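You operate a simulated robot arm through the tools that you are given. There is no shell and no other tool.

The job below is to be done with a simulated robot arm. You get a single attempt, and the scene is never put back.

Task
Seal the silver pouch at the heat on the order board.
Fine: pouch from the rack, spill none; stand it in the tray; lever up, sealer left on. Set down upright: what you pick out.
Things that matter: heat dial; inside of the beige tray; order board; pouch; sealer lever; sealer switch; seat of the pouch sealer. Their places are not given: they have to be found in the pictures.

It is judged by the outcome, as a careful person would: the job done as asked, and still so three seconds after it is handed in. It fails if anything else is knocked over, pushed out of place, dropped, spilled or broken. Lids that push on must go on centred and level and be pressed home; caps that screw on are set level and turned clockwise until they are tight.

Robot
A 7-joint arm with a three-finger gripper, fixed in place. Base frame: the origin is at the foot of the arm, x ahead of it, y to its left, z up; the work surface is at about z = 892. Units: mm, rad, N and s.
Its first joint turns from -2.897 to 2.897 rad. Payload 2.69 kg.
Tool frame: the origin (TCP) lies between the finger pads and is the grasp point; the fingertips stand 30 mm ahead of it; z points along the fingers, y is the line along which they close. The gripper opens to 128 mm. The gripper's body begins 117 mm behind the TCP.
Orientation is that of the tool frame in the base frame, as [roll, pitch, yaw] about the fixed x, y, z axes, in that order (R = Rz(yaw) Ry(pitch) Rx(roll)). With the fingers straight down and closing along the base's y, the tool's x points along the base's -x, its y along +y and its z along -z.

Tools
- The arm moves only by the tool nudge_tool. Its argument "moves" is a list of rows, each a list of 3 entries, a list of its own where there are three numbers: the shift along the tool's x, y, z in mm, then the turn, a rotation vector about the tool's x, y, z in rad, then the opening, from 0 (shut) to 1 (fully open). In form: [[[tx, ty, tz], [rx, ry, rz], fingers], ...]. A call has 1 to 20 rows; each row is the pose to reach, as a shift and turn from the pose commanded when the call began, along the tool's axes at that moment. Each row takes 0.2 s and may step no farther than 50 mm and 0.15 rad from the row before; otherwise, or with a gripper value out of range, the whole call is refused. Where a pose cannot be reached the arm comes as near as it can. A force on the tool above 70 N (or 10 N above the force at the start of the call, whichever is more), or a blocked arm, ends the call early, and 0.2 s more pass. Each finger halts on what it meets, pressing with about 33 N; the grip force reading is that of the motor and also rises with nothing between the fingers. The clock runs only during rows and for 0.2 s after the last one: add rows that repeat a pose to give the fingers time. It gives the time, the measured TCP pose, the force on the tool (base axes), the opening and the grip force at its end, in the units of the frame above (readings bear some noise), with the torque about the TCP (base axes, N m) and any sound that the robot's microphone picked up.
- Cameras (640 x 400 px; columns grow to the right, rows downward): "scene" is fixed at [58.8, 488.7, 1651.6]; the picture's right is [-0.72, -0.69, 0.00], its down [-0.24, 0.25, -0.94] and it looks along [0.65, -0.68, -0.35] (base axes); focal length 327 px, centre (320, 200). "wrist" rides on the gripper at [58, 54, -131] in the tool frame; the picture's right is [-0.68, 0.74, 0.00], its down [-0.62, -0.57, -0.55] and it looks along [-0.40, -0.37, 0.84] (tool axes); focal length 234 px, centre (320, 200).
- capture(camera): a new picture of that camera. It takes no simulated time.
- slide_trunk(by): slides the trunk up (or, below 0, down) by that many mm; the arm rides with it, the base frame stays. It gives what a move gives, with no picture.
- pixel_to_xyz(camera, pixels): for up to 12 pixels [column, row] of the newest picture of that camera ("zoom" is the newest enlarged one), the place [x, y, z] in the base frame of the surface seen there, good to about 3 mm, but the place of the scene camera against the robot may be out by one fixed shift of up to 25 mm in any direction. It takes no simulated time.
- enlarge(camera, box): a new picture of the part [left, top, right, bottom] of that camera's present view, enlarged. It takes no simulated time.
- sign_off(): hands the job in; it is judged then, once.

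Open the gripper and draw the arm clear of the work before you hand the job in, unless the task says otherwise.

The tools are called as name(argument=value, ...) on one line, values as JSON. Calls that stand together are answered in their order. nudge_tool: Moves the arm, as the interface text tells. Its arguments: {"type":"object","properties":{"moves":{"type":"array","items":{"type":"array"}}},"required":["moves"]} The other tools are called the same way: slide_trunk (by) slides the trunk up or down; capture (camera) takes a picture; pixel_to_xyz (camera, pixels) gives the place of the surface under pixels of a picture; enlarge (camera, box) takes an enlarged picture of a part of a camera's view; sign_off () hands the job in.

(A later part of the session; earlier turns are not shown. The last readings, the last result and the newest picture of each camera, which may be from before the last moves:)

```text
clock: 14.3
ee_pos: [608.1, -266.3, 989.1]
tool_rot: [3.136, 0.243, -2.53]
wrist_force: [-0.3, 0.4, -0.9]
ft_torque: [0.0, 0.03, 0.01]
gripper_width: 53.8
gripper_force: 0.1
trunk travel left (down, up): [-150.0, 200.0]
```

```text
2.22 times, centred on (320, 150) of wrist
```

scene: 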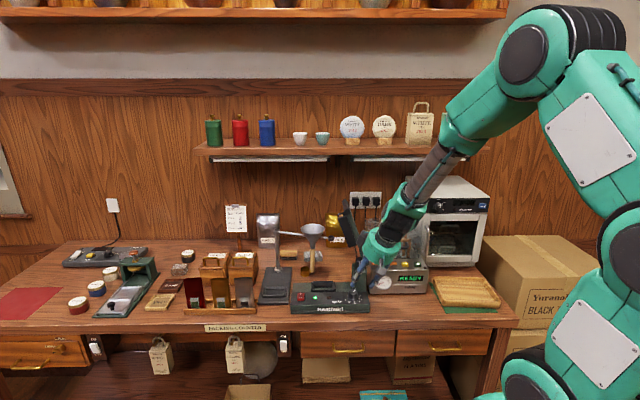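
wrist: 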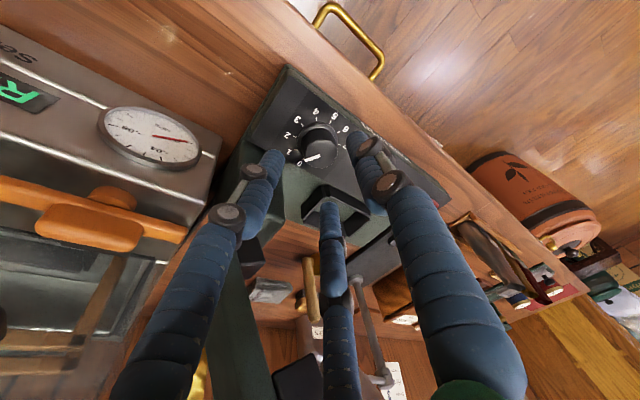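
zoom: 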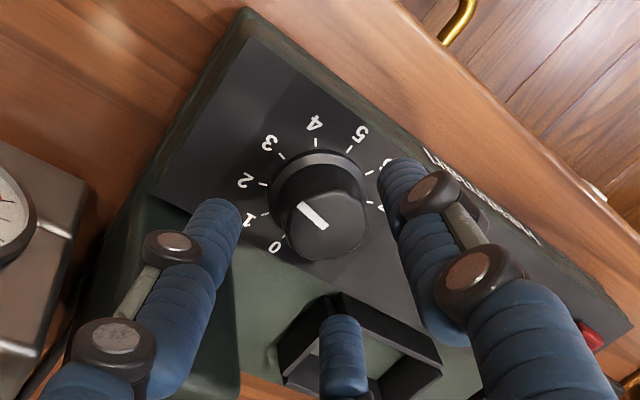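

The pointer is at 3. I'll descend, close and turn another 72° clockwise.

nudge_tool(moves=[[[0, 0, 20], [0, 0, 0], 0.42], [[0, 0, 28], [0, 0, 0], 0.42], [[0, 0, 28], [0, 0, 0], 0.3], [[0, 0, 28], [0, 0, 0], 0.15], [[0, 0, 28], [0, 0, 0], 0.15], [[-0.08, 1.25, 28.02], [0.0336, 0, 0.1355], 0.15], [[-0.34, 2.48, 28.08], [0.0673, 0, 0.271], 0.15], [[-0.76, 3.66, 28.19], [0.101, 0, 0.4066], 0.15], [[-1.33, 4.77, 28.33], [0.1346, 0, 0.5421], 0.15], [[-2.05, 5.79, 28.5], [0.1682, 0, 0.6776], 0.15], [[-2.89, 6.69, 28.71], [0.2019, 0, 0.8132], 0.15], [[-3.85, 7.46, 28.95], [0.2356, 0, 0.9487], 0.15], [[-4.91, 8.09, 29.21], [0.2692, 0, 1.0842], 0.15], [[-6.04, 8.56, 29.49], [0.3028, 0, 1.2197], 0.15], [[-6.04, 8.56, 29.49], [0.3028, 0, 1.2197], 0.15]])

enlarge(camera="wrist", box=[240, 60, 400, 240])

enlarge(camera="scene", box=[290, 230, 390, 320])

```text
clock: 17.5
ee_pos: [612.5, -254.1, 963.1]
tool_rot: [-3.141, 0.239, 2.495]
wrist_force: [-23.1, -22.7, -7.3]
ft_torque: [-0.63, 1.23, -0.24]
gripper_width: 34.3
gripper_force: 45.1
trunk travel left (down, up): [-150.0, 200.0]
```

```text
2.22 times, centred on (320, 150) of wrist
```

zoom: 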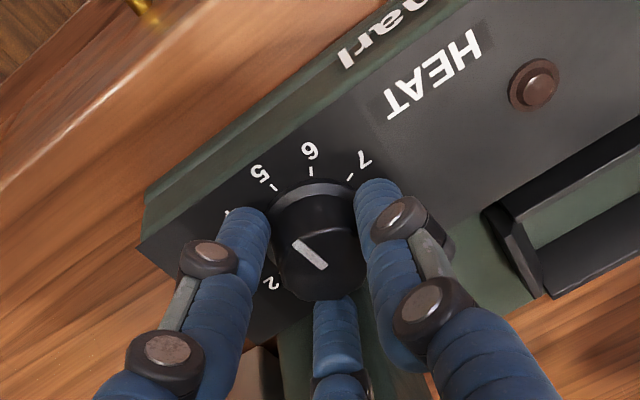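

```text
4.44 times, centred on (340, 275) of scene
```

zoom: 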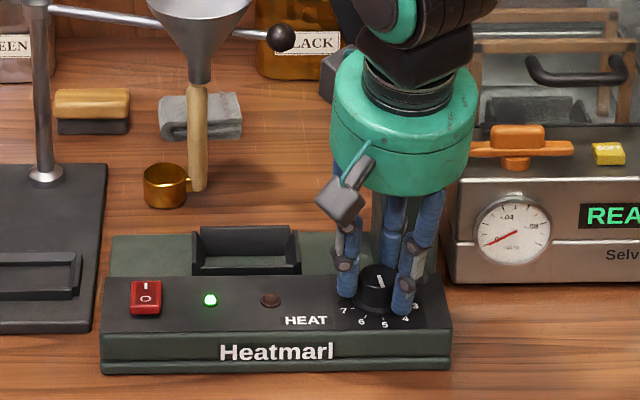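

The pointer looks to be at about 5. I'll open, back off along the tool axis, and read the dial.

nudge_tool(moves=[[[0, 0, 0], [0, 0, 0], 0.45], [[0, 0, 0], [0, 0, 0], 0.45], [[0, 0, -35], [0, 0, 0], 0.45], [[0, 0, -75], [0, 0, 0], 0.45], [[0, 0, -110], [0, 0, 0], 0.45], [[0, 0, -110], [0, 0, 0], 0.45]])

enlarge(camera="wrist", box=[270, 110, 370, 190])

enlarge(camera="scene", box=[330, 275, 378, 320])

```text
clock: 18.9
ee_pos: [591.7, -237.2, 1069.7]
tool_rot: [3.141, 0.242, 2.498]
wrist_force: [-0.2, -0.2, -1.0]
ft_torque: [-0.01, -0.03, 0.02]
gripper_width: 57.7
gripper_force: 0.2
trunk travel left (down, up): [-150.0, 200.0]
```

```text
5.00 times, centred on (320, 150) of wrist
```

zoom: 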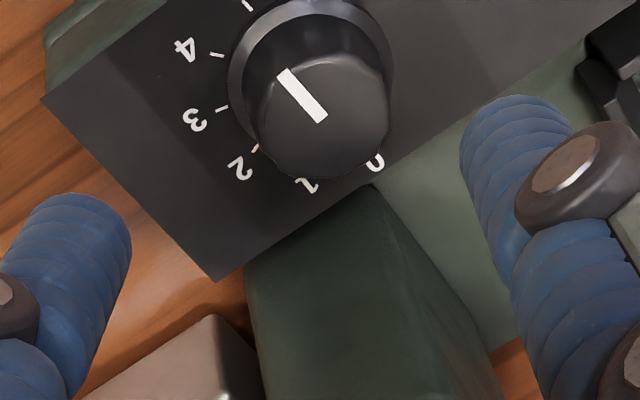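

```text
8.89 times, centred on (354, 298) of scene
```

zoom: 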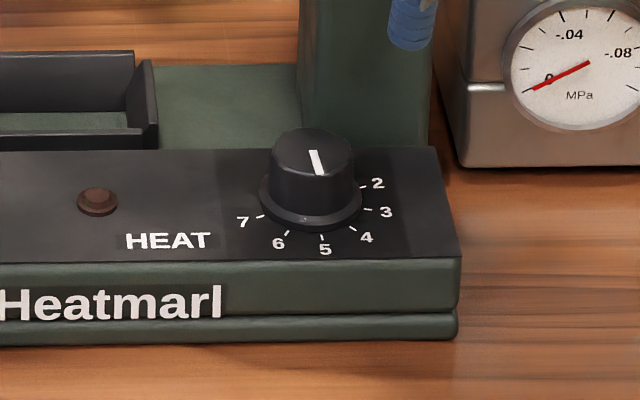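

The pointer appears to line up with the 5 tick, so I'll verify it metrically with points from the wrist view.

enlarge(camera="wrist", box=[270, 90, 370, 170])

pixel_to_xyz(camera="zoom", pixels=[[322, 218], [282, 172], [302, 195], [248, 105], [218, 155], [223, 207], [325, 78], [385, 100], [256, 248], [372, 255]])

```text
5.00 times, centred on (320, 130) of wrist
```

zoom: 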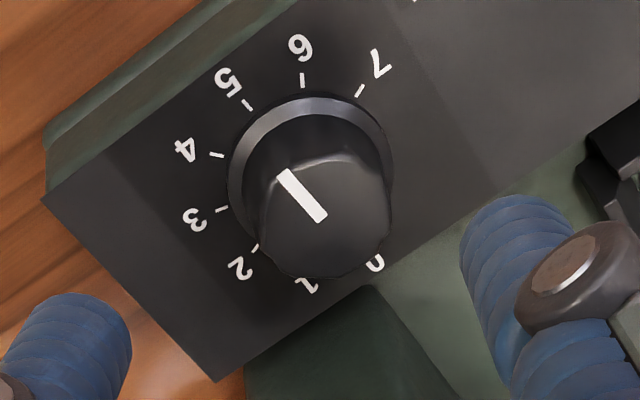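

```text
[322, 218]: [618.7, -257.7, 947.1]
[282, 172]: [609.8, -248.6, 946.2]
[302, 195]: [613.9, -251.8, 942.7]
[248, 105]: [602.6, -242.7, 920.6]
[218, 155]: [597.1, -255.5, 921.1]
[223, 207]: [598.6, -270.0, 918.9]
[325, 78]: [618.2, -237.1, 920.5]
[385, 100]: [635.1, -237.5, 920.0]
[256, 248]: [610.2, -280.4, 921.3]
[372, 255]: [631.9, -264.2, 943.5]
```

The metric read suggests about 5.1. I'll zoom tighter to measure the pointer angle against the ticks more precisely.

enlarge(camera="wrist", box=[298, 102, 342, 150])

enlarge(camera="scene", box=[342, 286, 364, 306])

```text
8.33 times, centred on (320, 126) of wrist
```

zoom: 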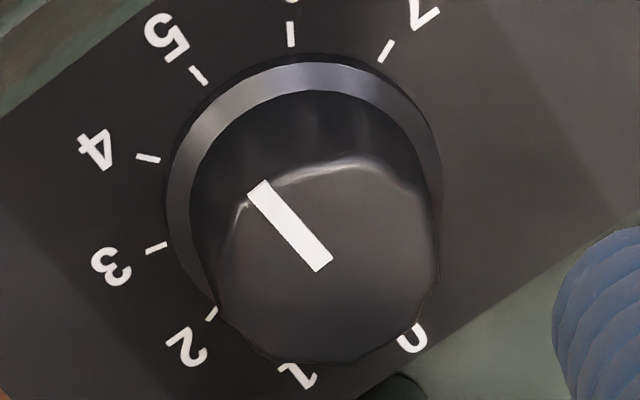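

```text
16.00 times, centred on (353, 296) of scene
```

zoom: 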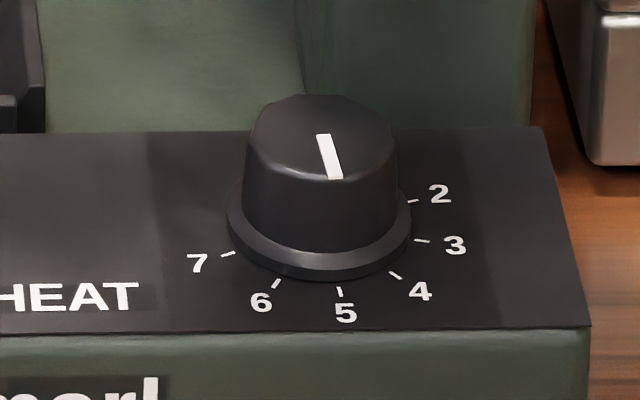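

The dial reads 5 within a couple of degrees in both views. Next is the silver pouch, so I'll survey the rack surroundings from the scene camera for clearances.

enlarge(camera="scene", box=[180, 200, 340, 330])

pixel_to_xyz(camera="zoom", pixels=[[363, 85], [375, 220], [480, 75], [545, 120], [250, 252], [275, 251], [299, 250], [275, 340], [255, 200], [290, 175], [262, 300], [230, 265]])

```text
3.08 times, centred on (260, 265) of scene
```

zoom: 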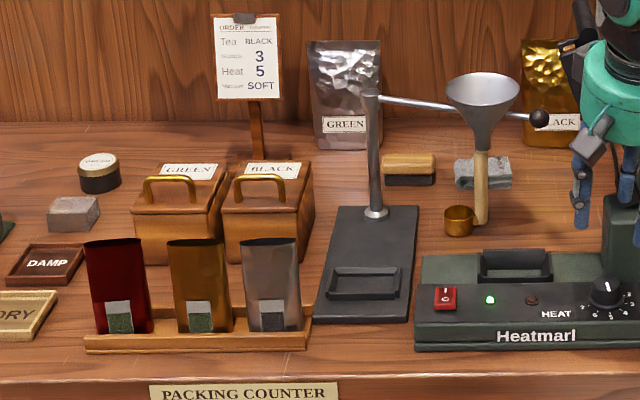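

```text
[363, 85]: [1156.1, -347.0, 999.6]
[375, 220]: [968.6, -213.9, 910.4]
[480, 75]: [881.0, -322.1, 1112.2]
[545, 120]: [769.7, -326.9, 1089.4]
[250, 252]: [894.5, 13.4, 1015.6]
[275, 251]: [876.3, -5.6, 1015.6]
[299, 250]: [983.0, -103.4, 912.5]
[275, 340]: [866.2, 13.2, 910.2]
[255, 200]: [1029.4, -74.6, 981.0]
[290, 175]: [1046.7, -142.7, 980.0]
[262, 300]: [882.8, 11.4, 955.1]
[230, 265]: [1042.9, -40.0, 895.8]
```

The back of the rack has about 100 mm of clearance, with nothing tall near the pouch. I'll back away from the lever, then swing over the silver pouch with the hand leaning slightly left, which will later clear the lever at the seat.

nudge_tool(moves=[[[33.7, 5.6, -28.9], [0, 0, 0], 0.5], [[67.3, 11.3, -57.9], [0, 0, 0], 0.6], [[101, 16.9, -86.8], [0, 0, 0], 0.7], [[83.3, 45.8, -81.5], [-0.0022, 0.0338, -0.1309], 0.8], [[65.6, 74.7, -76.2], [-0.0043, 0.0676, -0.2618], 0.9], [[47.9, 103.6, -71], [-0.0065, 0.1015, -0.3927], 1], [[30.2, 132.5, -65.7], [-0.0087, 0.1353, -0.5236], 1], [[12.5, 161.4, -60.4], [-0.0109, 0.1691, -0.6544], 1], [[-5.2, 190.3, -55.1], [-0.013, 0.2029, -0.7853], 1], [[-22.9, 219.2, -49.8], [-0.0152, 0.2367, -0.9162], 1], [[-40.6, 248.1, -44.6], [-0.0174, 0.2706, -1.0471], 1], [[-58.3, 277, -39.3], [-0.0195, 0.3044, -1.178], 1], [[-76, 305.9, -34], [-0.0217, 0.3382, -1.3089], 1], [[-93.7, 334.8, -28.7], [-0.0239, 0.372, -1.4398], 1], [[-93.7, 334.8, -28.7], [-0.0239, 0.372, -1.4398], 1]])

capture(camera="wrist")

capture(camera="scene")

```text
clock: 22.1
ee_pos: [862.8, -19.8, 1117.9]
tool_rot: [3.138, -0.211, -2.355]
wrist_force: [0.2, 0.7, -1.2]
ft_torque: [-0.03, 0.06, 0.02]
gripper_width: 128.3
gripper_force: 0.0
trunk travel left (down, up): [-150.0, 200.0]
```

```text
taken
```

wrist: 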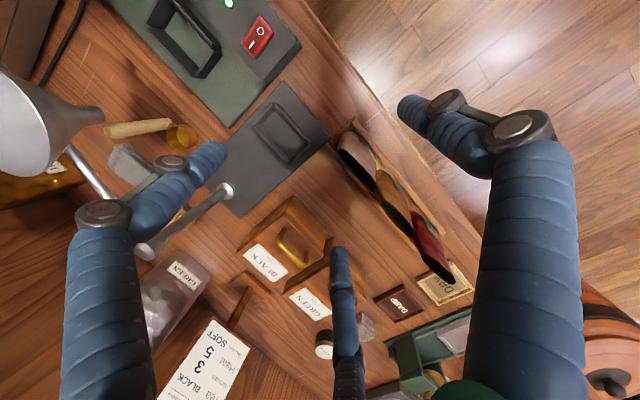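

```text
taken
```

scene: 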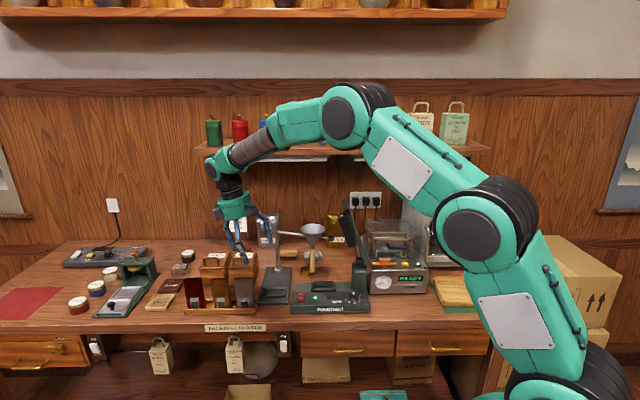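

The silver pouch's mouth is at about (352,160) in the wrist view. I'll measure it closely.

enlarge(camera="wrist", box=[310, 105, 410, 215])

pixel_to_xyz(camera="zoom", pixels=[[210, 165], [335, 280], [255, 195], [295, 250], [250, 130], [320, 160], [345, 220], [200, 130], [300, 100], [240, 75], [380, 255], [480, 340]])

```text
3.64 times, centred on (360, 160) of wrist
```

zoom: 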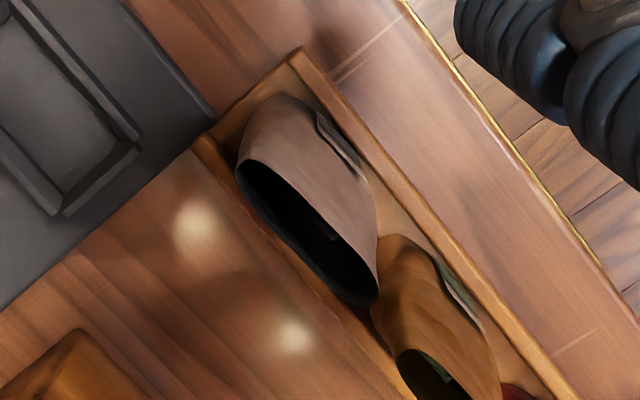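

```text
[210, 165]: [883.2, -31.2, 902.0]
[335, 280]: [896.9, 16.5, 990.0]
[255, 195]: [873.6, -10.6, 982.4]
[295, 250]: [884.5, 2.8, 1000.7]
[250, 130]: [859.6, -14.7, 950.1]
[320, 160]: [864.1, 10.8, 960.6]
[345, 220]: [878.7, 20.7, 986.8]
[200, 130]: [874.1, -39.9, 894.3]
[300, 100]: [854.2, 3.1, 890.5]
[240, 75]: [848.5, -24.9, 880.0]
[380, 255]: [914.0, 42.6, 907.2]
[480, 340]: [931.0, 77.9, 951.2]
```

I'll sample the rim and body points of the silver pouch to find its centre, height and thickness.

pixel_to_xyz(camera="zoom", pixels=[[240, 163], [240, 170], [376, 290], [372, 302], [300, 183], [340, 230], [258, 220], [300, 272], [246, 205], [255, 110], [290, 97], [360, 180]])

pixel_to_xyz(camera="zoom", pixels=[[270, 165], [310, 195], [355, 250], [250, 150], [280, 130], [340, 190], [365, 230], [295, 70], [350, 110], [205, 145], [420, 220], [392, 300]])

```text
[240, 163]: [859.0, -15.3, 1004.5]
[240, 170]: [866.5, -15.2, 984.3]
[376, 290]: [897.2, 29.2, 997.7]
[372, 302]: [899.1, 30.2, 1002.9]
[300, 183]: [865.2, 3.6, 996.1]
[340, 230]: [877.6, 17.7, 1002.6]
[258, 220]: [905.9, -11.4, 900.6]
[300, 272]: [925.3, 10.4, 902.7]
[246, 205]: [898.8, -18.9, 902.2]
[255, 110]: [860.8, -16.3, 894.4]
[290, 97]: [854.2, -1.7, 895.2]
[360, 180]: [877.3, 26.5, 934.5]
```

```text
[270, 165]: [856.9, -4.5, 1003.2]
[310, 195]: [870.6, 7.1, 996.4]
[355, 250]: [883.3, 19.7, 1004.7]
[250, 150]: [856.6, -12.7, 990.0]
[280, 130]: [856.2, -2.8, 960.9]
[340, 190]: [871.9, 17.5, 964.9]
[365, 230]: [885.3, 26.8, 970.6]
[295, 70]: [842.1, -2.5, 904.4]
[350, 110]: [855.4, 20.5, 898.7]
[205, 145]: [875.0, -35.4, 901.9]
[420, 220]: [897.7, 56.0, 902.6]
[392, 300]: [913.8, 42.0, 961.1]
```

The rim is at z 1003, and the pouch centre is about (880,6) with its width along the rack. I'll centre the open hand above it and lower to just above the rim for a check.

nudge_tool(moves=[[[-15, 3, -3], [0, 0, 0], 1], [[-30.2, 6.1, -6.5], [0, 0, 0], 1], [[-36.5, 6.1, 22.8], [0, 0, 0], 1], [[-42.8, 6.1, 52.1], [0, 0, 0], 1], [[-42.8, 6.1, 52.1], [0, 0, 0], 1]])

capture(camera="wrist")

enlarge(camera="scene", box=[180, 190, 310, 320])

```text
clock: 23.3
ee_pos: [880.0, 6.4, 1058.2]
tool_rot: [3.137, -0.212, -2.356]
wrist_force: [0.6, 1.0, -0.5]
ft_torque: [-0.04, 0.05, 0.04]
gripper_width: 127.8
gripper_force: 0.1
trunk travel left (down, up): [-150.0, 200.0]
```

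```text
taken
```

wrist: 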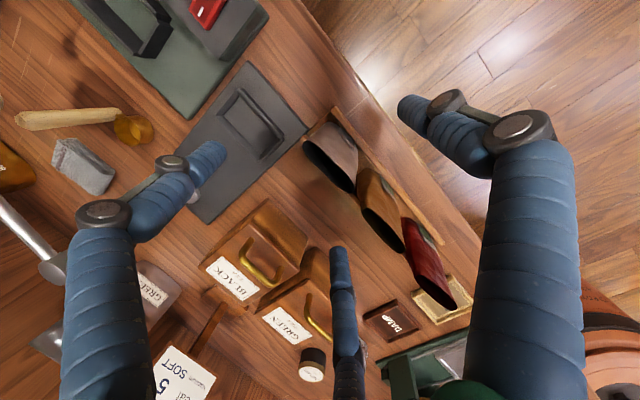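

```text
3.08 times, centred on (245, 255) of scene
```

zoom: 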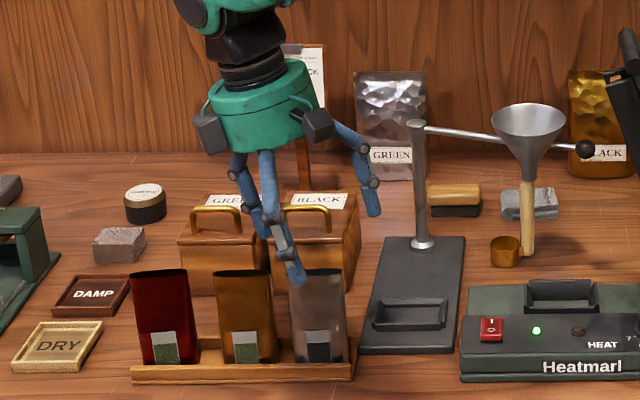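

The hand is above the pouch. I'll re-measure the rim from this closer view to refine the centre.

enlarge(camera="wrist", box=[290, 100, 380, 200])

pixel_to_xyz(camera="zoom", pixels=[[225, 170], [226, 178], [388, 345], [392, 352], [290, 180], [330, 220], [370, 280], [250, 235], [300, 290], [260, 120], [340, 160], [385, 240]])

```text
4.00 times, centred on (335, 150) of wrist
```

zoom: 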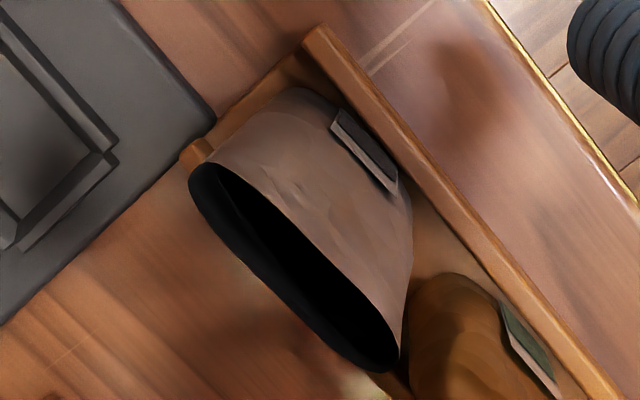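

```text
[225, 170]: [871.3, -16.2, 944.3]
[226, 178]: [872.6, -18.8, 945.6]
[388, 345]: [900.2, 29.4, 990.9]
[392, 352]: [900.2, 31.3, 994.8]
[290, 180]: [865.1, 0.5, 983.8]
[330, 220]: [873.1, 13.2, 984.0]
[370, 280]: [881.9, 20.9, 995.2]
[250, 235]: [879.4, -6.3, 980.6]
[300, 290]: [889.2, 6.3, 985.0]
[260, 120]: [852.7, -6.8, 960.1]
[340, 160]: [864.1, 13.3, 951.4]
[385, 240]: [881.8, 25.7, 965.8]
```

I'll sample the rim edges exactly.

pixel_to_xyz(camera="zoom", pixels=[[192, 178], [193, 190], [394, 366], [385, 370], [258, 275], [290, 308], [230, 245], [265, 180], [300, 208], [350, 265], [385, 310], [210, 165]])

```text
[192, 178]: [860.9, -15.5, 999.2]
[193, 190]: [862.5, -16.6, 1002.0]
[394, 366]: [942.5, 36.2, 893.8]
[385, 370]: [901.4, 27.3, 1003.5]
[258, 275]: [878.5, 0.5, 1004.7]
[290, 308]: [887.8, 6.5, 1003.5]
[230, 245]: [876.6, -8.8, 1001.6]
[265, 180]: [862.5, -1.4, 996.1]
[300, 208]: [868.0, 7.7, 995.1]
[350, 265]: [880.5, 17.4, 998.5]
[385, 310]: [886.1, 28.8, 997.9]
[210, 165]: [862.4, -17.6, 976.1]
```

The mouth centre is (879.8,7.2,1003), matching the hand's position. Two of the three fingers are at the back, so I'll bias the hand 5 mm backward and lower to grasp height (z about 960).

nudge_tool(moves=[[[-6.3, -3, 29.3], [0, 0, 0], 1], [[-12.6, -5, 58.6], [0, 0, 0], 1], [[-17, -5, 79], [0, 0, 0], 1], [[-20.6, -5, 95.9], [0, 0, 0], 1], [[-20.6, -5, 95.9], [0, 0, 0], 1]])

capture(camera="wrist")

enlarge(camera="scene", box=[190, 220, 290, 320])

```text
clock: 24.5
ee_pos: [883.9, 2.7, 960.2]
tool_rot: [3.141, -0.212, -2.357]
wrist_force: [-0.2, -0.7, -1.2]
ft_torque: [0.01, -0.02, 0.02]
gripper_width: 127.7
gripper_force: 0.0
trunk travel left (down, up): [-150.0, 200.0]
```

```text
taken
```

wrist: 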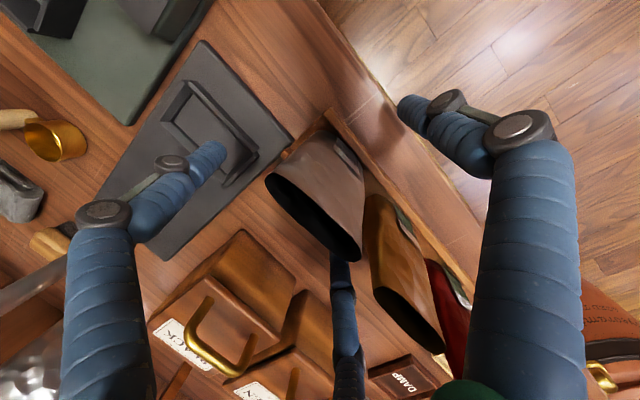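

```text
4.00 times, centred on (240, 270) of scene
```

zoom: 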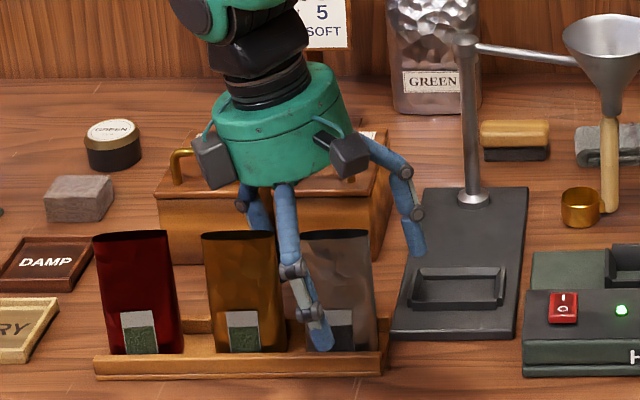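

The front finger is ahead of the pouch and the two back fingers are behind it. I'll close partway to check the alignment before gripping.

nudge_tool(moves=[[[0, 0, 0], [0, 0, 0], 0.85], [[0, 0, 0], [0, 0, 0], 0.7], [[0, 0, 0], [0, 0, 0], 0.55], [[0, 0, 0], [0, 0, 0], 0.55]])

capture(camera="wrist")

enlarge(camera="scene", box=[190, 220, 290, 320])

```text
clock: 25.5
ee_pos: [881.3, 3.7, 960.9]
tool_rot: [3.139, -0.211, -2.356]
wrist_force: [0.5, 0.0, -0.7]
ft_torque: [-0.01, 0.01, -0.01]
gripper_width: 70.6
gripper_force: 0.1
trunk travel left (down, up): [-150.0, 200.0]
```

```text
taken
```

wrist: 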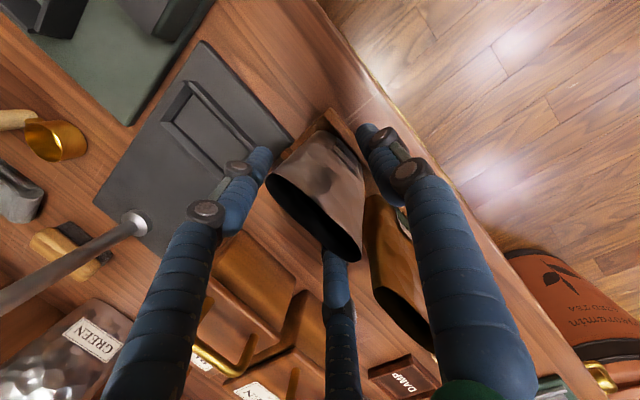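

```text
4.00 times, centred on (240, 270) of scene
```

zoom: 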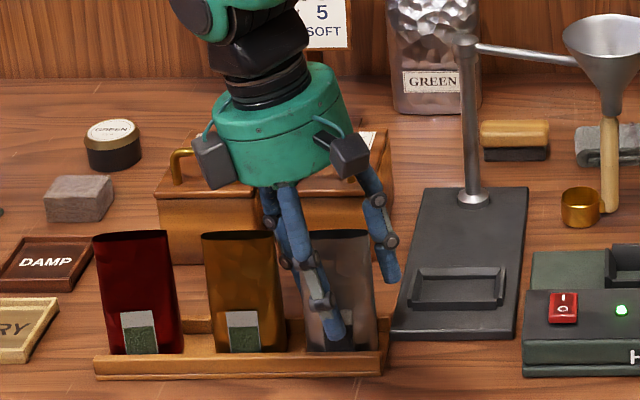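

The two back fingers are sliding in behind the pouch and the front one is centred. I'll continue closing to grip.

nudge_tool(moves=[[[0, 0, 0], [0, 0, 0], 0.45], [[0, 0, 0], [0, 0, 0], 0.37], [[0, 0, 0], [0, 0, 0], 0.3], [[0, 0, 0], [0, 0, 0], 0.22], [[0, 0, 0], [0, 0, 0], 0.15], [[0, 0, 0], [0, 0, 0], 0.15]])

capture(camera="wrist")

enlarge(camera="scene", box=[190, 220, 290, 320])

```text
clock: 26.9
ee_pos: [882.0, 2.8, 960.1]
tool_rot: [3.139, -0.213, -2.357]
wrist_force: [-0.2, -0.8, -0.4]
ft_torque: [0.06, 0.03, 0.01]
gripper_width: 39.8
gripper_force: 33.2
trunk travel left (down, up): [-150.0, 200.0]
```

```text
taken
```

wrist: 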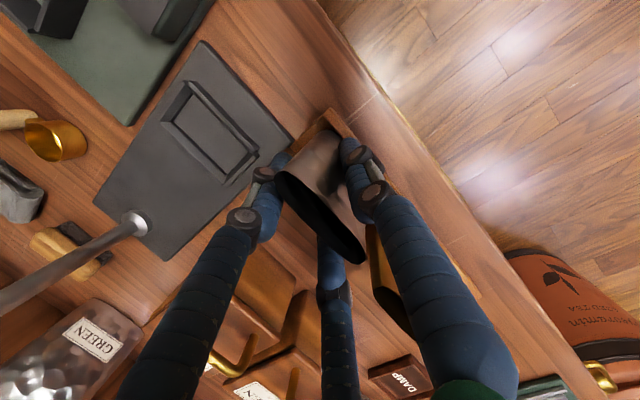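

```text
4.00 times, centred on (240, 270) of scene
```

zoom: 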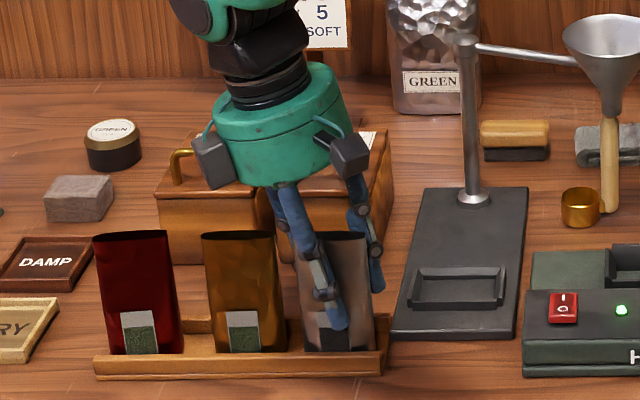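

It's gripped at 39.8 mm width and 33 N. I'll lift straight up 25 mm slowly and check that the pouch comes along level.

nudge_tool(moves=[[[1, 0, -4.9], [0, 0, 0], 0.15], [[3.1, 0, -14.7], [0, 0, 0], 0.15], [[6.3, 0, -29.3], [0, 0, 0], 0.15], [[6.3, 0, -29.3], [0, 0, 0], 0.15]])

enlarge(camera="scene", box=[190, 220, 290, 320])

capture(camera="wrist")

```text
clock: 27.9
ee_pos: [881.8, 3.8, 990.3]
tool_rot: [3.139, -0.21, -2.356]
wrist_force: [0.5, -0.3, -0.1]
ft_torque: [0.02, -0.01, 0.0]
gripper_width: 39.5
gripper_force: 32.6
trunk travel left (down, up): [-150.0, 200.0]
```

```text
4.00 times, centred on (240, 270) of scene
```

zoom: 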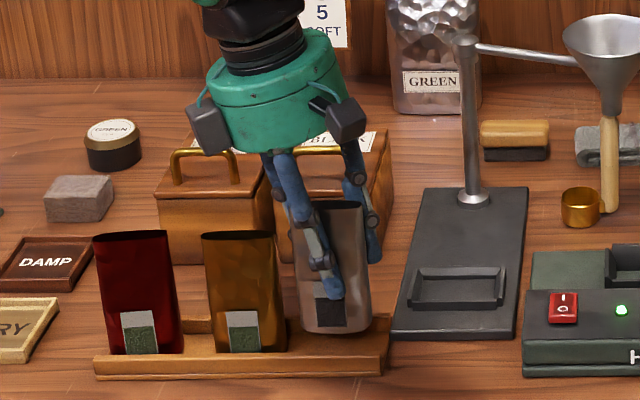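

```text
taken
```

wrist: 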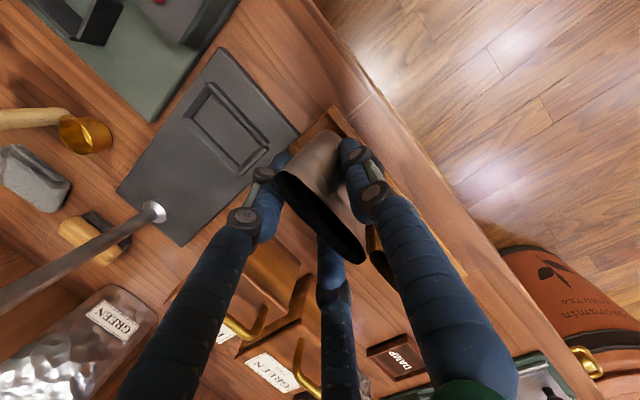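

The pouch lifted out level. I'll raise it another 70 mm and measure how it sits in the hand.

nudge_tool(moves=[[[4.9, 0, -22.8], [0, 0, 0], 0.15], [[9.8, 0, -45.6], [0, 0, 0], 0.15], [[14.7, 0, -68.4], [0, 0, 0], 0.15], [[14.7, 0, -68.4], [0, 0, 0], 0.15]])

enlarge(camera="wrist", box=[260, 120, 380, 270])

pixel_to_xyz(camera="zoom", pixels=[[225, 150], [412, 360], [405, 370], [222, 160], [270, 240], [310, 305], [270, 160], [330, 200], [390, 290], [280, 110], [310, 60], [350, 100]])

enlarge(camera="scene", box=[210, 210, 290, 310])

```text
clock: 28.9
ee_pos: [882.9, 3.8, 1061.5]
tool_rot: [3.137, -0.211, -2.356]
wrist_force: [0.5, 0.3, -0.2]
ft_torque: [0.0, -0.02, 0.02]
gripper_width: 39.5
gripper_force: 32.8
trunk travel left (down, up): [-150.0, 200.0]
```

```text
2.67 times, centred on (320, 195) of wrist
```

zoom: 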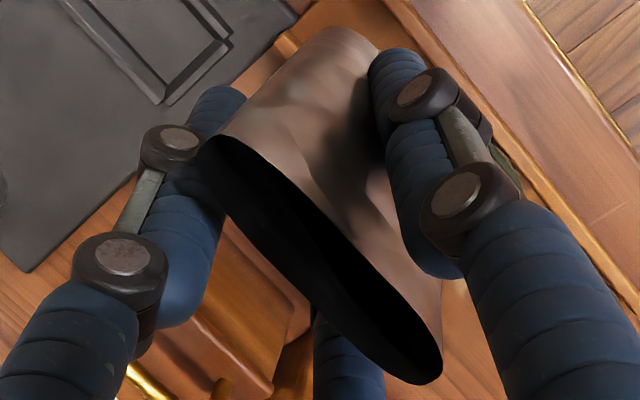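

```text
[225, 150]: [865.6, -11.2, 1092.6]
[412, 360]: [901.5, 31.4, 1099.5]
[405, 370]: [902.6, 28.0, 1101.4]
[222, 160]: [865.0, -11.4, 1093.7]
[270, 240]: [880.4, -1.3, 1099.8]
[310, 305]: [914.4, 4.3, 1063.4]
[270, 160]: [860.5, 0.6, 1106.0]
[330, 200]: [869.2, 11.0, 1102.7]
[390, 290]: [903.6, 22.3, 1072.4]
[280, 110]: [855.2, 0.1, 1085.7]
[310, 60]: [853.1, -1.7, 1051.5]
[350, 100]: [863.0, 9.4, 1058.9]
```

```text
4.00 times, centred on (250, 260) of scene
```

zoom: 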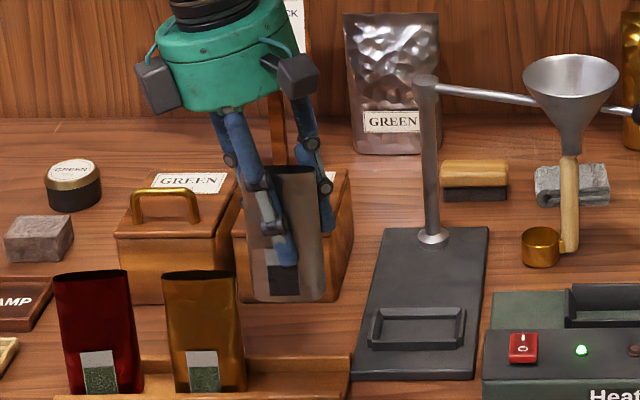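

I'll read the rim ends to get the pouch's u-centre and yaw in the hand.

pixel_to_xyz(camera="zoom", pixels=[[203, 145], [202, 155], [438, 372], [430, 380], [250, 235], [300, 290], [350, 345], [230, 138], [300, 175], [360, 240], [420, 315], [436, 340]])

```text
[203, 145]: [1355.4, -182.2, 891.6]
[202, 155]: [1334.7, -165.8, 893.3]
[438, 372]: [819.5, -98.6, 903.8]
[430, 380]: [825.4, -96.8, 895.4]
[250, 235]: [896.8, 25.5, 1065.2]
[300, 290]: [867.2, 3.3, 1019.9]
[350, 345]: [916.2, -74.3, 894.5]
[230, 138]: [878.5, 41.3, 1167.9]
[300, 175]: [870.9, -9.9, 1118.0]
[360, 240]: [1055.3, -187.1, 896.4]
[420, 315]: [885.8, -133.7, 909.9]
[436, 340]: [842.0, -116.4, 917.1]
```

That query used the newer scene zoom by mistake, so I'll redo it on a fresh wrist zoom.

enlarge(camera="wrist", box=[260, 120, 380, 270])

pixel_to_xyz(camera="zoom", pixels=[[203, 145], [202, 155], [438, 372], [430, 380], [250, 235], [300, 290], [350, 345], [230, 138], [300, 175], [360, 240], [420, 315], [436, 340]])

```text
2.67 times, centred on (320, 195) of wrist
```

zoom: 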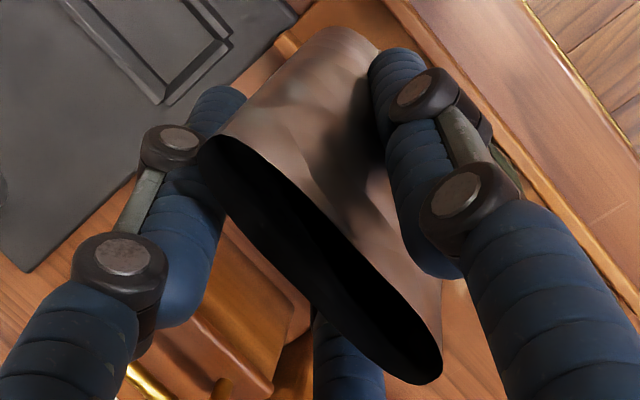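

```text
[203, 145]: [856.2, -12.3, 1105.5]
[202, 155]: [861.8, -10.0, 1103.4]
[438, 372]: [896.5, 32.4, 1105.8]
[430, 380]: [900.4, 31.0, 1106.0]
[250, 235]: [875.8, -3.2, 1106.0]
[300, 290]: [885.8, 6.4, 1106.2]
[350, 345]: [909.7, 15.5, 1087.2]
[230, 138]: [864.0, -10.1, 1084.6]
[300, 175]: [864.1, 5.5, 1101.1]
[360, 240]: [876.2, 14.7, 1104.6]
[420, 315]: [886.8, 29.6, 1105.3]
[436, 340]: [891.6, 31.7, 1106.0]
```

The pouch centre is (879,10), offset (-3.8,+6.2) from the TCP, and it is upright. I'll carry it smoothly to above the sealer seat with its bottom at about z 994.

nudge_tool(moves=[[[8, -2.4, 1.7], [0, 0, 0], 0.15], [[26.8, -8.1, 5.8], [0, 0, 0], 0.15], [[53.7, -16.2, 11.5], [0, 0, 0], 0.15], [[85.9, -26, 18.4], [0, 0, 0], 0.15], [[120.8, -36.5, 25.9], [0, 0, 0], 0.15], [[155.7, -47, 33.4], [0, 0, 0], 0.15], [[188, -56.8, 40.3], [0, 0, 0], 0.15], [[217.5, -65.7, 46.6], [0, 0, 0], 0.15], [[241.6, -73, 51.8], [0, 0, 0], 0.15], [[260.4, -78.7, 55.8], [0, 0, 0], 0.15], [[268.5, -81.1, 57.5], [0, 0, 0], 0.15], [[268.5, -81.1, 57.5], [0, 0, 0], 0.15]])

capture(camera="wrist")

enlarge(camera="scene", box=[260, 190, 390, 320])

```text
clock: 31.5
ee_pos: [745.2, -248.4, 1061.4]
tool_rot: [3.138, -0.21, -2.356]
wrist_force: [-1.1, -1.3, -0.2]
ft_torque: [-0.01, 0.0, 0.04]
gripper_width: 39.1
gripper_force: 33.2
trunk travel left (down, up): [-150.0, 200.0]
```

```text
taken
```

wrist: 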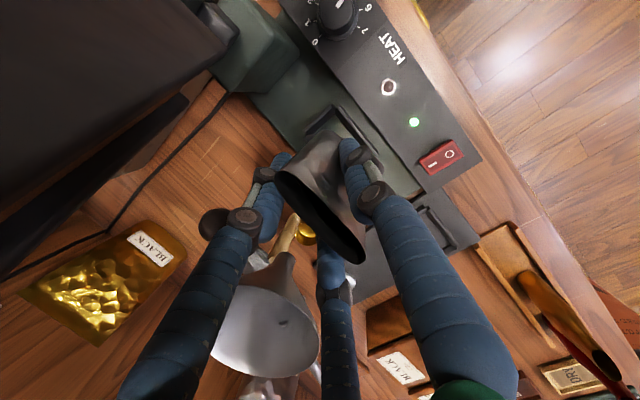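

```text
3.08 times, centred on (325, 255) of scene
```

zoom: 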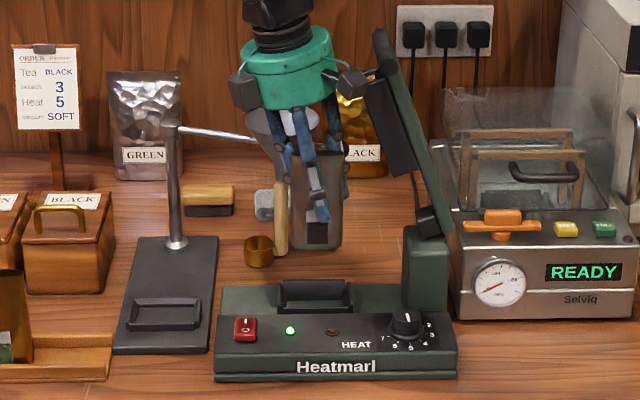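

The pouch is above the seat region. I'll enlarge the wrist view to compare the seat frame and pouch alignment.

enlarge(camera="wrist", box=[260, 80, 400, 200])

pixel_to_xyz(camera="zoom", pixels=[[200, 195], [270, 125], [310, 110], [320, 150], [370, 190], [390, 220], [250, 150], [225, 180], [290, 120], [345, 145], [400, 250], [440, 290]])

```text
3.33 times, centred on (330, 140) of wrist
```

zoom: 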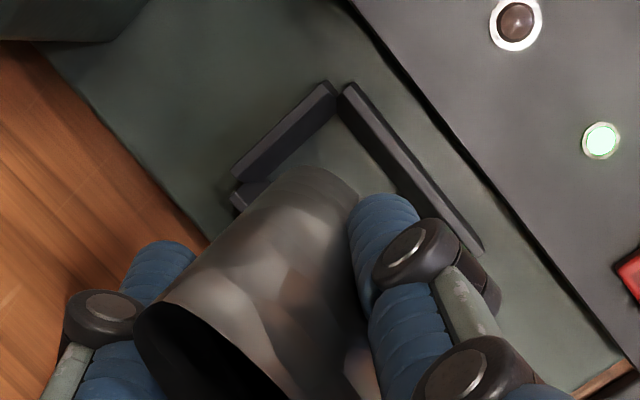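

```text
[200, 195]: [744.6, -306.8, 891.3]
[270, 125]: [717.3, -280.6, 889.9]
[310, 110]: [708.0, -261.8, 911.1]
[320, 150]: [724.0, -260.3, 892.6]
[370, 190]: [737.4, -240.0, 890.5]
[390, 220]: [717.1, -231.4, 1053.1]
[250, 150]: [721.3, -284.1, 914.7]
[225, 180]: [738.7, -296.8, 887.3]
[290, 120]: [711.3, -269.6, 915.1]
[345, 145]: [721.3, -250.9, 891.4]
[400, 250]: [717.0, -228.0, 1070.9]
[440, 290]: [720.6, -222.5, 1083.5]
```

I'll sample the front and back walls of the seat and its far left end for precise centring.

pixel_to_xyz(camera="zoom", pixels=[[350, 90], [380, 125], [420, 172], [460, 220], [480, 248], [345, 110], [400, 178], [240, 205], [250, 195], [330, 88], [235, 175], [300, 160]])

```text
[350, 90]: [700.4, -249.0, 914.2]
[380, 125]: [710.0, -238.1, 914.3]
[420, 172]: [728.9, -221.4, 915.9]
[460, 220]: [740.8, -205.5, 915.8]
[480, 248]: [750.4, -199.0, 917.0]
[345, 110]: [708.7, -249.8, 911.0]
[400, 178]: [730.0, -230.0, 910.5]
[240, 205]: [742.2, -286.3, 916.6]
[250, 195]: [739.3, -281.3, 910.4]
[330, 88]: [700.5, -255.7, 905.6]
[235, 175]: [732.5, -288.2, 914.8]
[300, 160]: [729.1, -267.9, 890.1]
```

The seat is centred at about (744.9,-244.3), with the floor at z 891 and wall tops at 915. I'll shift slightly and lower until the pouch bottom is just above the walls, then check.

nudge_tool(moves=[[[-1, -4, -0.2], [0, 0, 0], 0.15], [[-5.2, -4, 19.3], [0, 0, 0], 0.15], [[-10.4, -4, 43.8], [0, 0, 0], 0.15], [[-14.6, -4, 63.3], [0, 0, 0], 0.15], [[-14.6, -4, 63.3], [0, 0, 0], 0.15]])

enlarge(camera="wrist", box=[250, 60, 410, 280])

enlarge(camera="scene", box=[290, 220, 370, 320])

```text
clock: 32.7
ee_pos: [749.0, -251.1, 993.8]
tool_rot: [3.139, -0.211, -2.357]
wrist_force: [0.3, 0.0, -0.5]
ft_torque: [0.0, 0.03, -0.05]
gripper_width: 39.1
gripper_force: 32.6
trunk travel left (down, up): [-150.0, 200.0]
```

```text
1.82 times, centred on (330, 170) of wrist
```

zoom: 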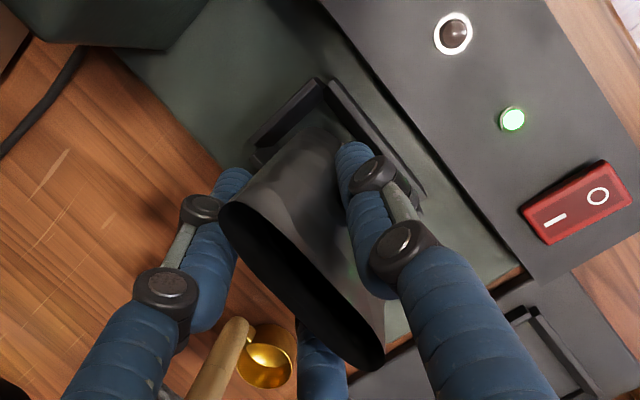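

```text
4.00 times, centred on (330, 270) of scene
```

zoom: 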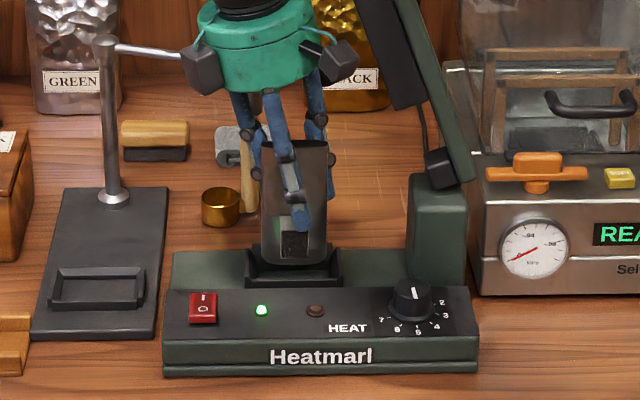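

It's centred in the frame in both views. I'll lower into the seat slowly, to TCP z about 961.

nudge_tool(moves=[[[-2.1, 0, 9.8], [0, 0, 0], 0.15], [[-4.2, 0, 19.5], [0, 0, 0], 0.15], [[-5.9, 0, 27.4], [0, 0, 0], 0.15], [[-6.9, 0, 32.2], [0, 0, 0], 0.15], [[-6.9, 0, 32.2], [0, 0, 0], 0.15]])

enlarge(camera="wrist", box=[250, 60, 410, 280])

enlarge(camera="scene", box=[290, 220, 370, 320])

```text
clock: 33.4
ee_pos: [751.7, -250.8, 988.5]
tool_rot: [-3.126, -0.2, -2.361]
wrist_force: [-38.0, 13.5, 33.8]
ft_torque: [-1.52, -6.5, 0.92]
gripper_width: 39.3
gripper_force: 32.4
trunk travel left (down, up): [-150.0, 200.0]
stopped in row 3: the force on the tool passed its limit at 80 N (the readings are from after the stop); the commanded pose is now the measured one
```

```text
1.82 times, centred on (330, 170) of wrist
```

zoom: 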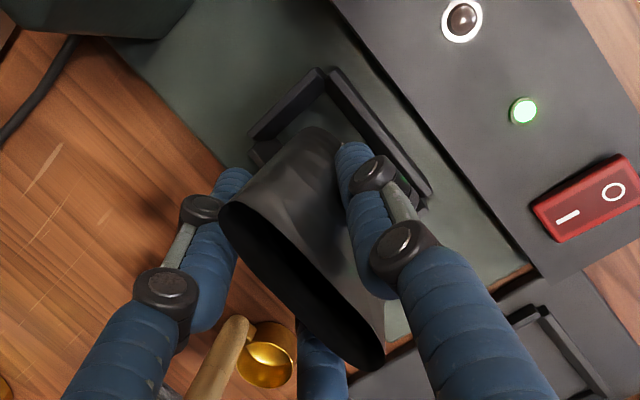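

```text
4.00 times, centred on (330, 270) of scene
```

zoom: 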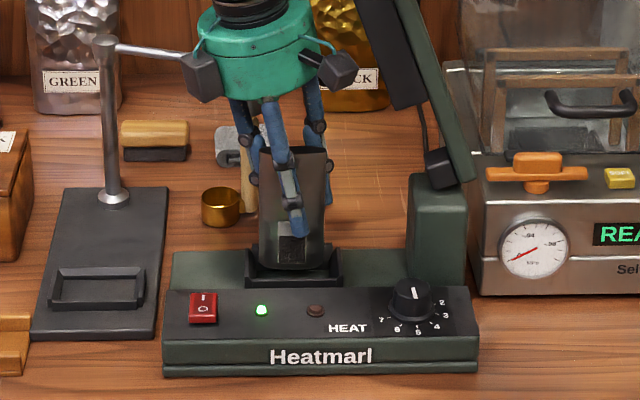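

The tool met something. The force and torque line passes through the back of the hand at about (820,-252,1095), which is the funnel rim behind the seat, so the pouch itself isn't what touched. I'll ease straight up and slightly forward right away, then inspect the funnel.

nudge_tool(moves=[[[1.7, 2, -7.8], [0, 0, 0], 0.15], [[4.2, 5, -19.5], [0, 0, 0], 0.15], [[9.4, 5, -44], [0, 0, 0], 0.15], [[14.7, 5, -68.4], [0, 0, 0], 0.15], [[14.7, 5, -68.4], [0, 0, 0], 0.15]])

capture(camera="scene")

capture(camera="wrist")

enlarge(camera="scene", box=[240, 190, 370, 320])

```text
clock: 34.6
ee_pos: [750.8, -249.3, 1052.4]
tool_rot: [-3.131, -0.202, -2.36]
wrist_force: [0.0, -0.2, -0.1]
ft_torque: [-0.01, -0.03, 0.01]
gripper_width: 39.1
gripper_force: 33.3
trunk travel left (down, up): [-150.0, 200.0]
```

```text
taken
```

scene: 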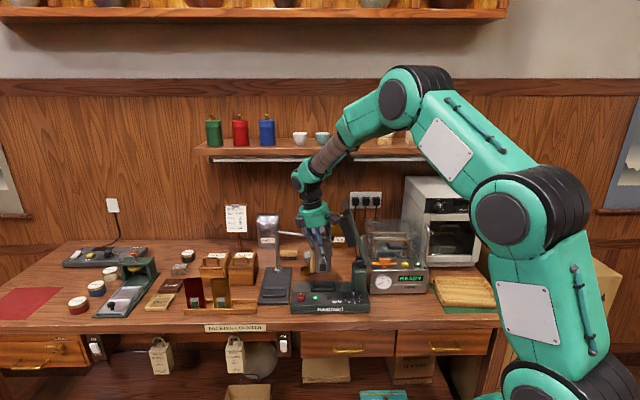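

```text
taken
```

wrist: 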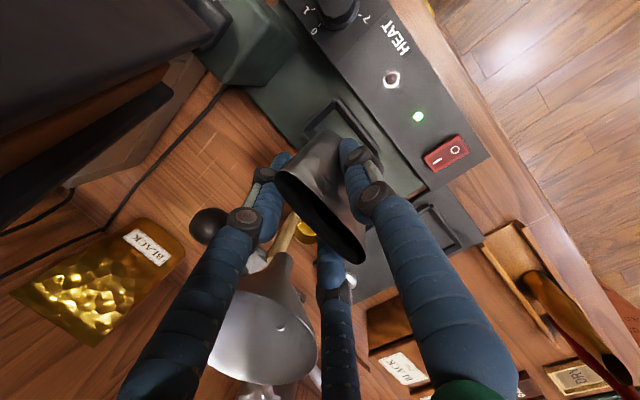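

```text
3.08 times, centred on (305, 255) of scene
```

zoom: 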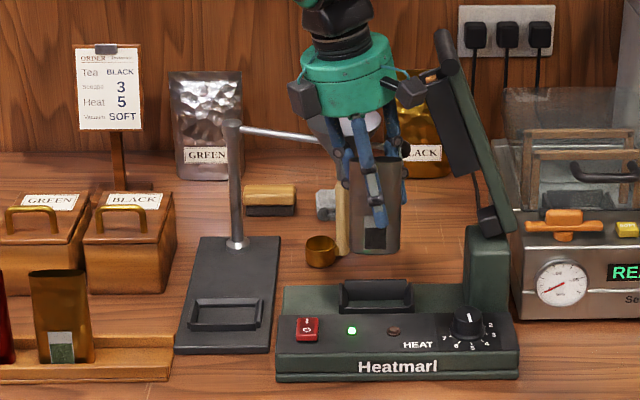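

The pouch is still held upright and the funnel looks to be where it was. I'll measure the funnel and ball from the wrist view to plan clearance.

pixel_to_xyz(camera="wrist", pixels=[[208, 225], [250, 295], [270, 300], [235, 295], [300, 310], [215, 330], [240, 375], [285, 382], [314, 355], [282, 328], [275, 265], [318, 372]])

enlarge(camera="wrist", box=[180, 190, 340, 400])

```text
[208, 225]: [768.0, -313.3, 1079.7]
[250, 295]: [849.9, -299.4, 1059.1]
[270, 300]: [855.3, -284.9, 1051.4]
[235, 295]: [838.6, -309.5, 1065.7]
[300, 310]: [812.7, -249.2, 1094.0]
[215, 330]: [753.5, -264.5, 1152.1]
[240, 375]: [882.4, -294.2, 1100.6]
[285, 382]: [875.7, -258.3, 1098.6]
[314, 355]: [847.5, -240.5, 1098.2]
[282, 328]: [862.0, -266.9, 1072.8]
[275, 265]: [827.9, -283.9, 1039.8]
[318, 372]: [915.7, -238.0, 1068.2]
```

```text
1.90 times, centred on (260, 295) of wrist
```

zoom: 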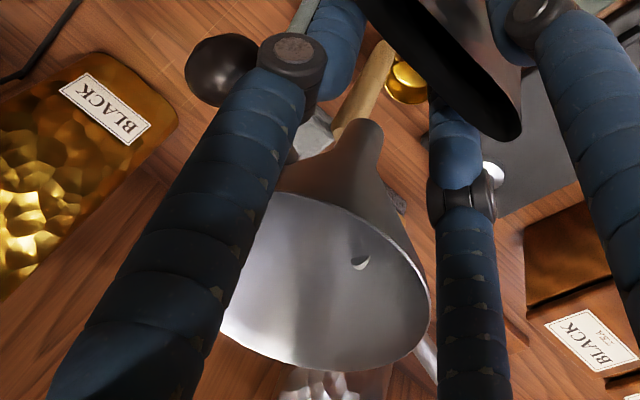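

The funnel rim is at z 1099, with its front at v of about 751, so the hand must sit higher at the seat. That means gripping the pouch about 42 mm higher, so I'll carry it back to its slot in the rack to regrip.

nudge_tool(moves=[[[0, 0, -10], [-0.002, 0.001, 0], 0.15], [[-26.4, 8.5, -12], [-0.004, 0.003, 0], 0.15], [[-52.7, 17, -17], [-0.006, 0.004, 0], 0.15], [[-84.4, 27.3, -24], [-0.008, 0.006, 0], 0.15], [[-118.7, 38.3, -31.8], [-0.01, 0.007, 0], 0.15], [[-152.9, 49.4, -39.8], [-0.012, 0.008, 0], 0.15], [[-184.6, 59.6, -47.3], [-0.013, 0.009, 0], 0.15], [[-213.6, 69, -54.1], [-0.013, 0.009, 0], 0.15], [[-237.3, 76.7, -59.9], [-0.013, 0.009, 0], 0.15], [[-255.8, 82.6, -64.4], [-0.013, 0.009, 0], 0.15], [[-263.7, 85.2, -66.3], [-0.013, 0.009, 0], 0.15], [[-263.7, 85.2, -66.3], [-0.013, 0.009, 0], 0.15]])

capture(camera="wrist")

enlarge(camera="scene", box=[180, 200, 340, 330])

```text
clock: 37.2
ee_pos: [882.0, 2.3, 1062.5]
tool_rot: [3.14, -0.212, -2.36]
wrist_force: [0.3, 0.5, -0.2]
ft_torque: [-0.03, 0.03, 0.02]
gripper_width: 38.9
gripper_force: 33.5
trunk travel left (down, up): [-150.0, 200.0]
```

```text
taken
```

wrist: 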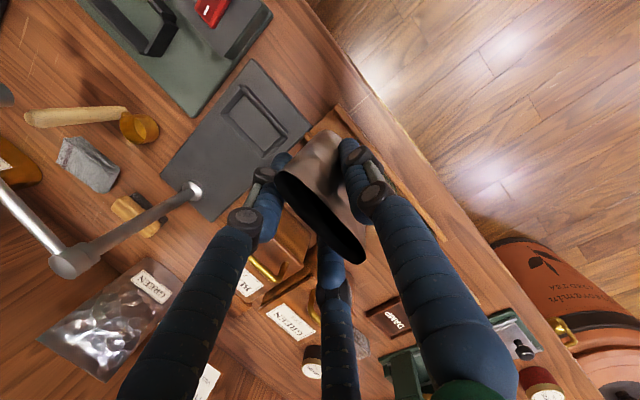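

```text
3.08 times, centred on (260, 265) of scene
```

zoom: 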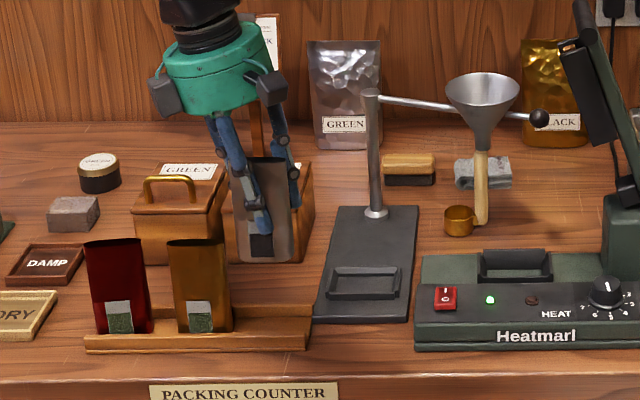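

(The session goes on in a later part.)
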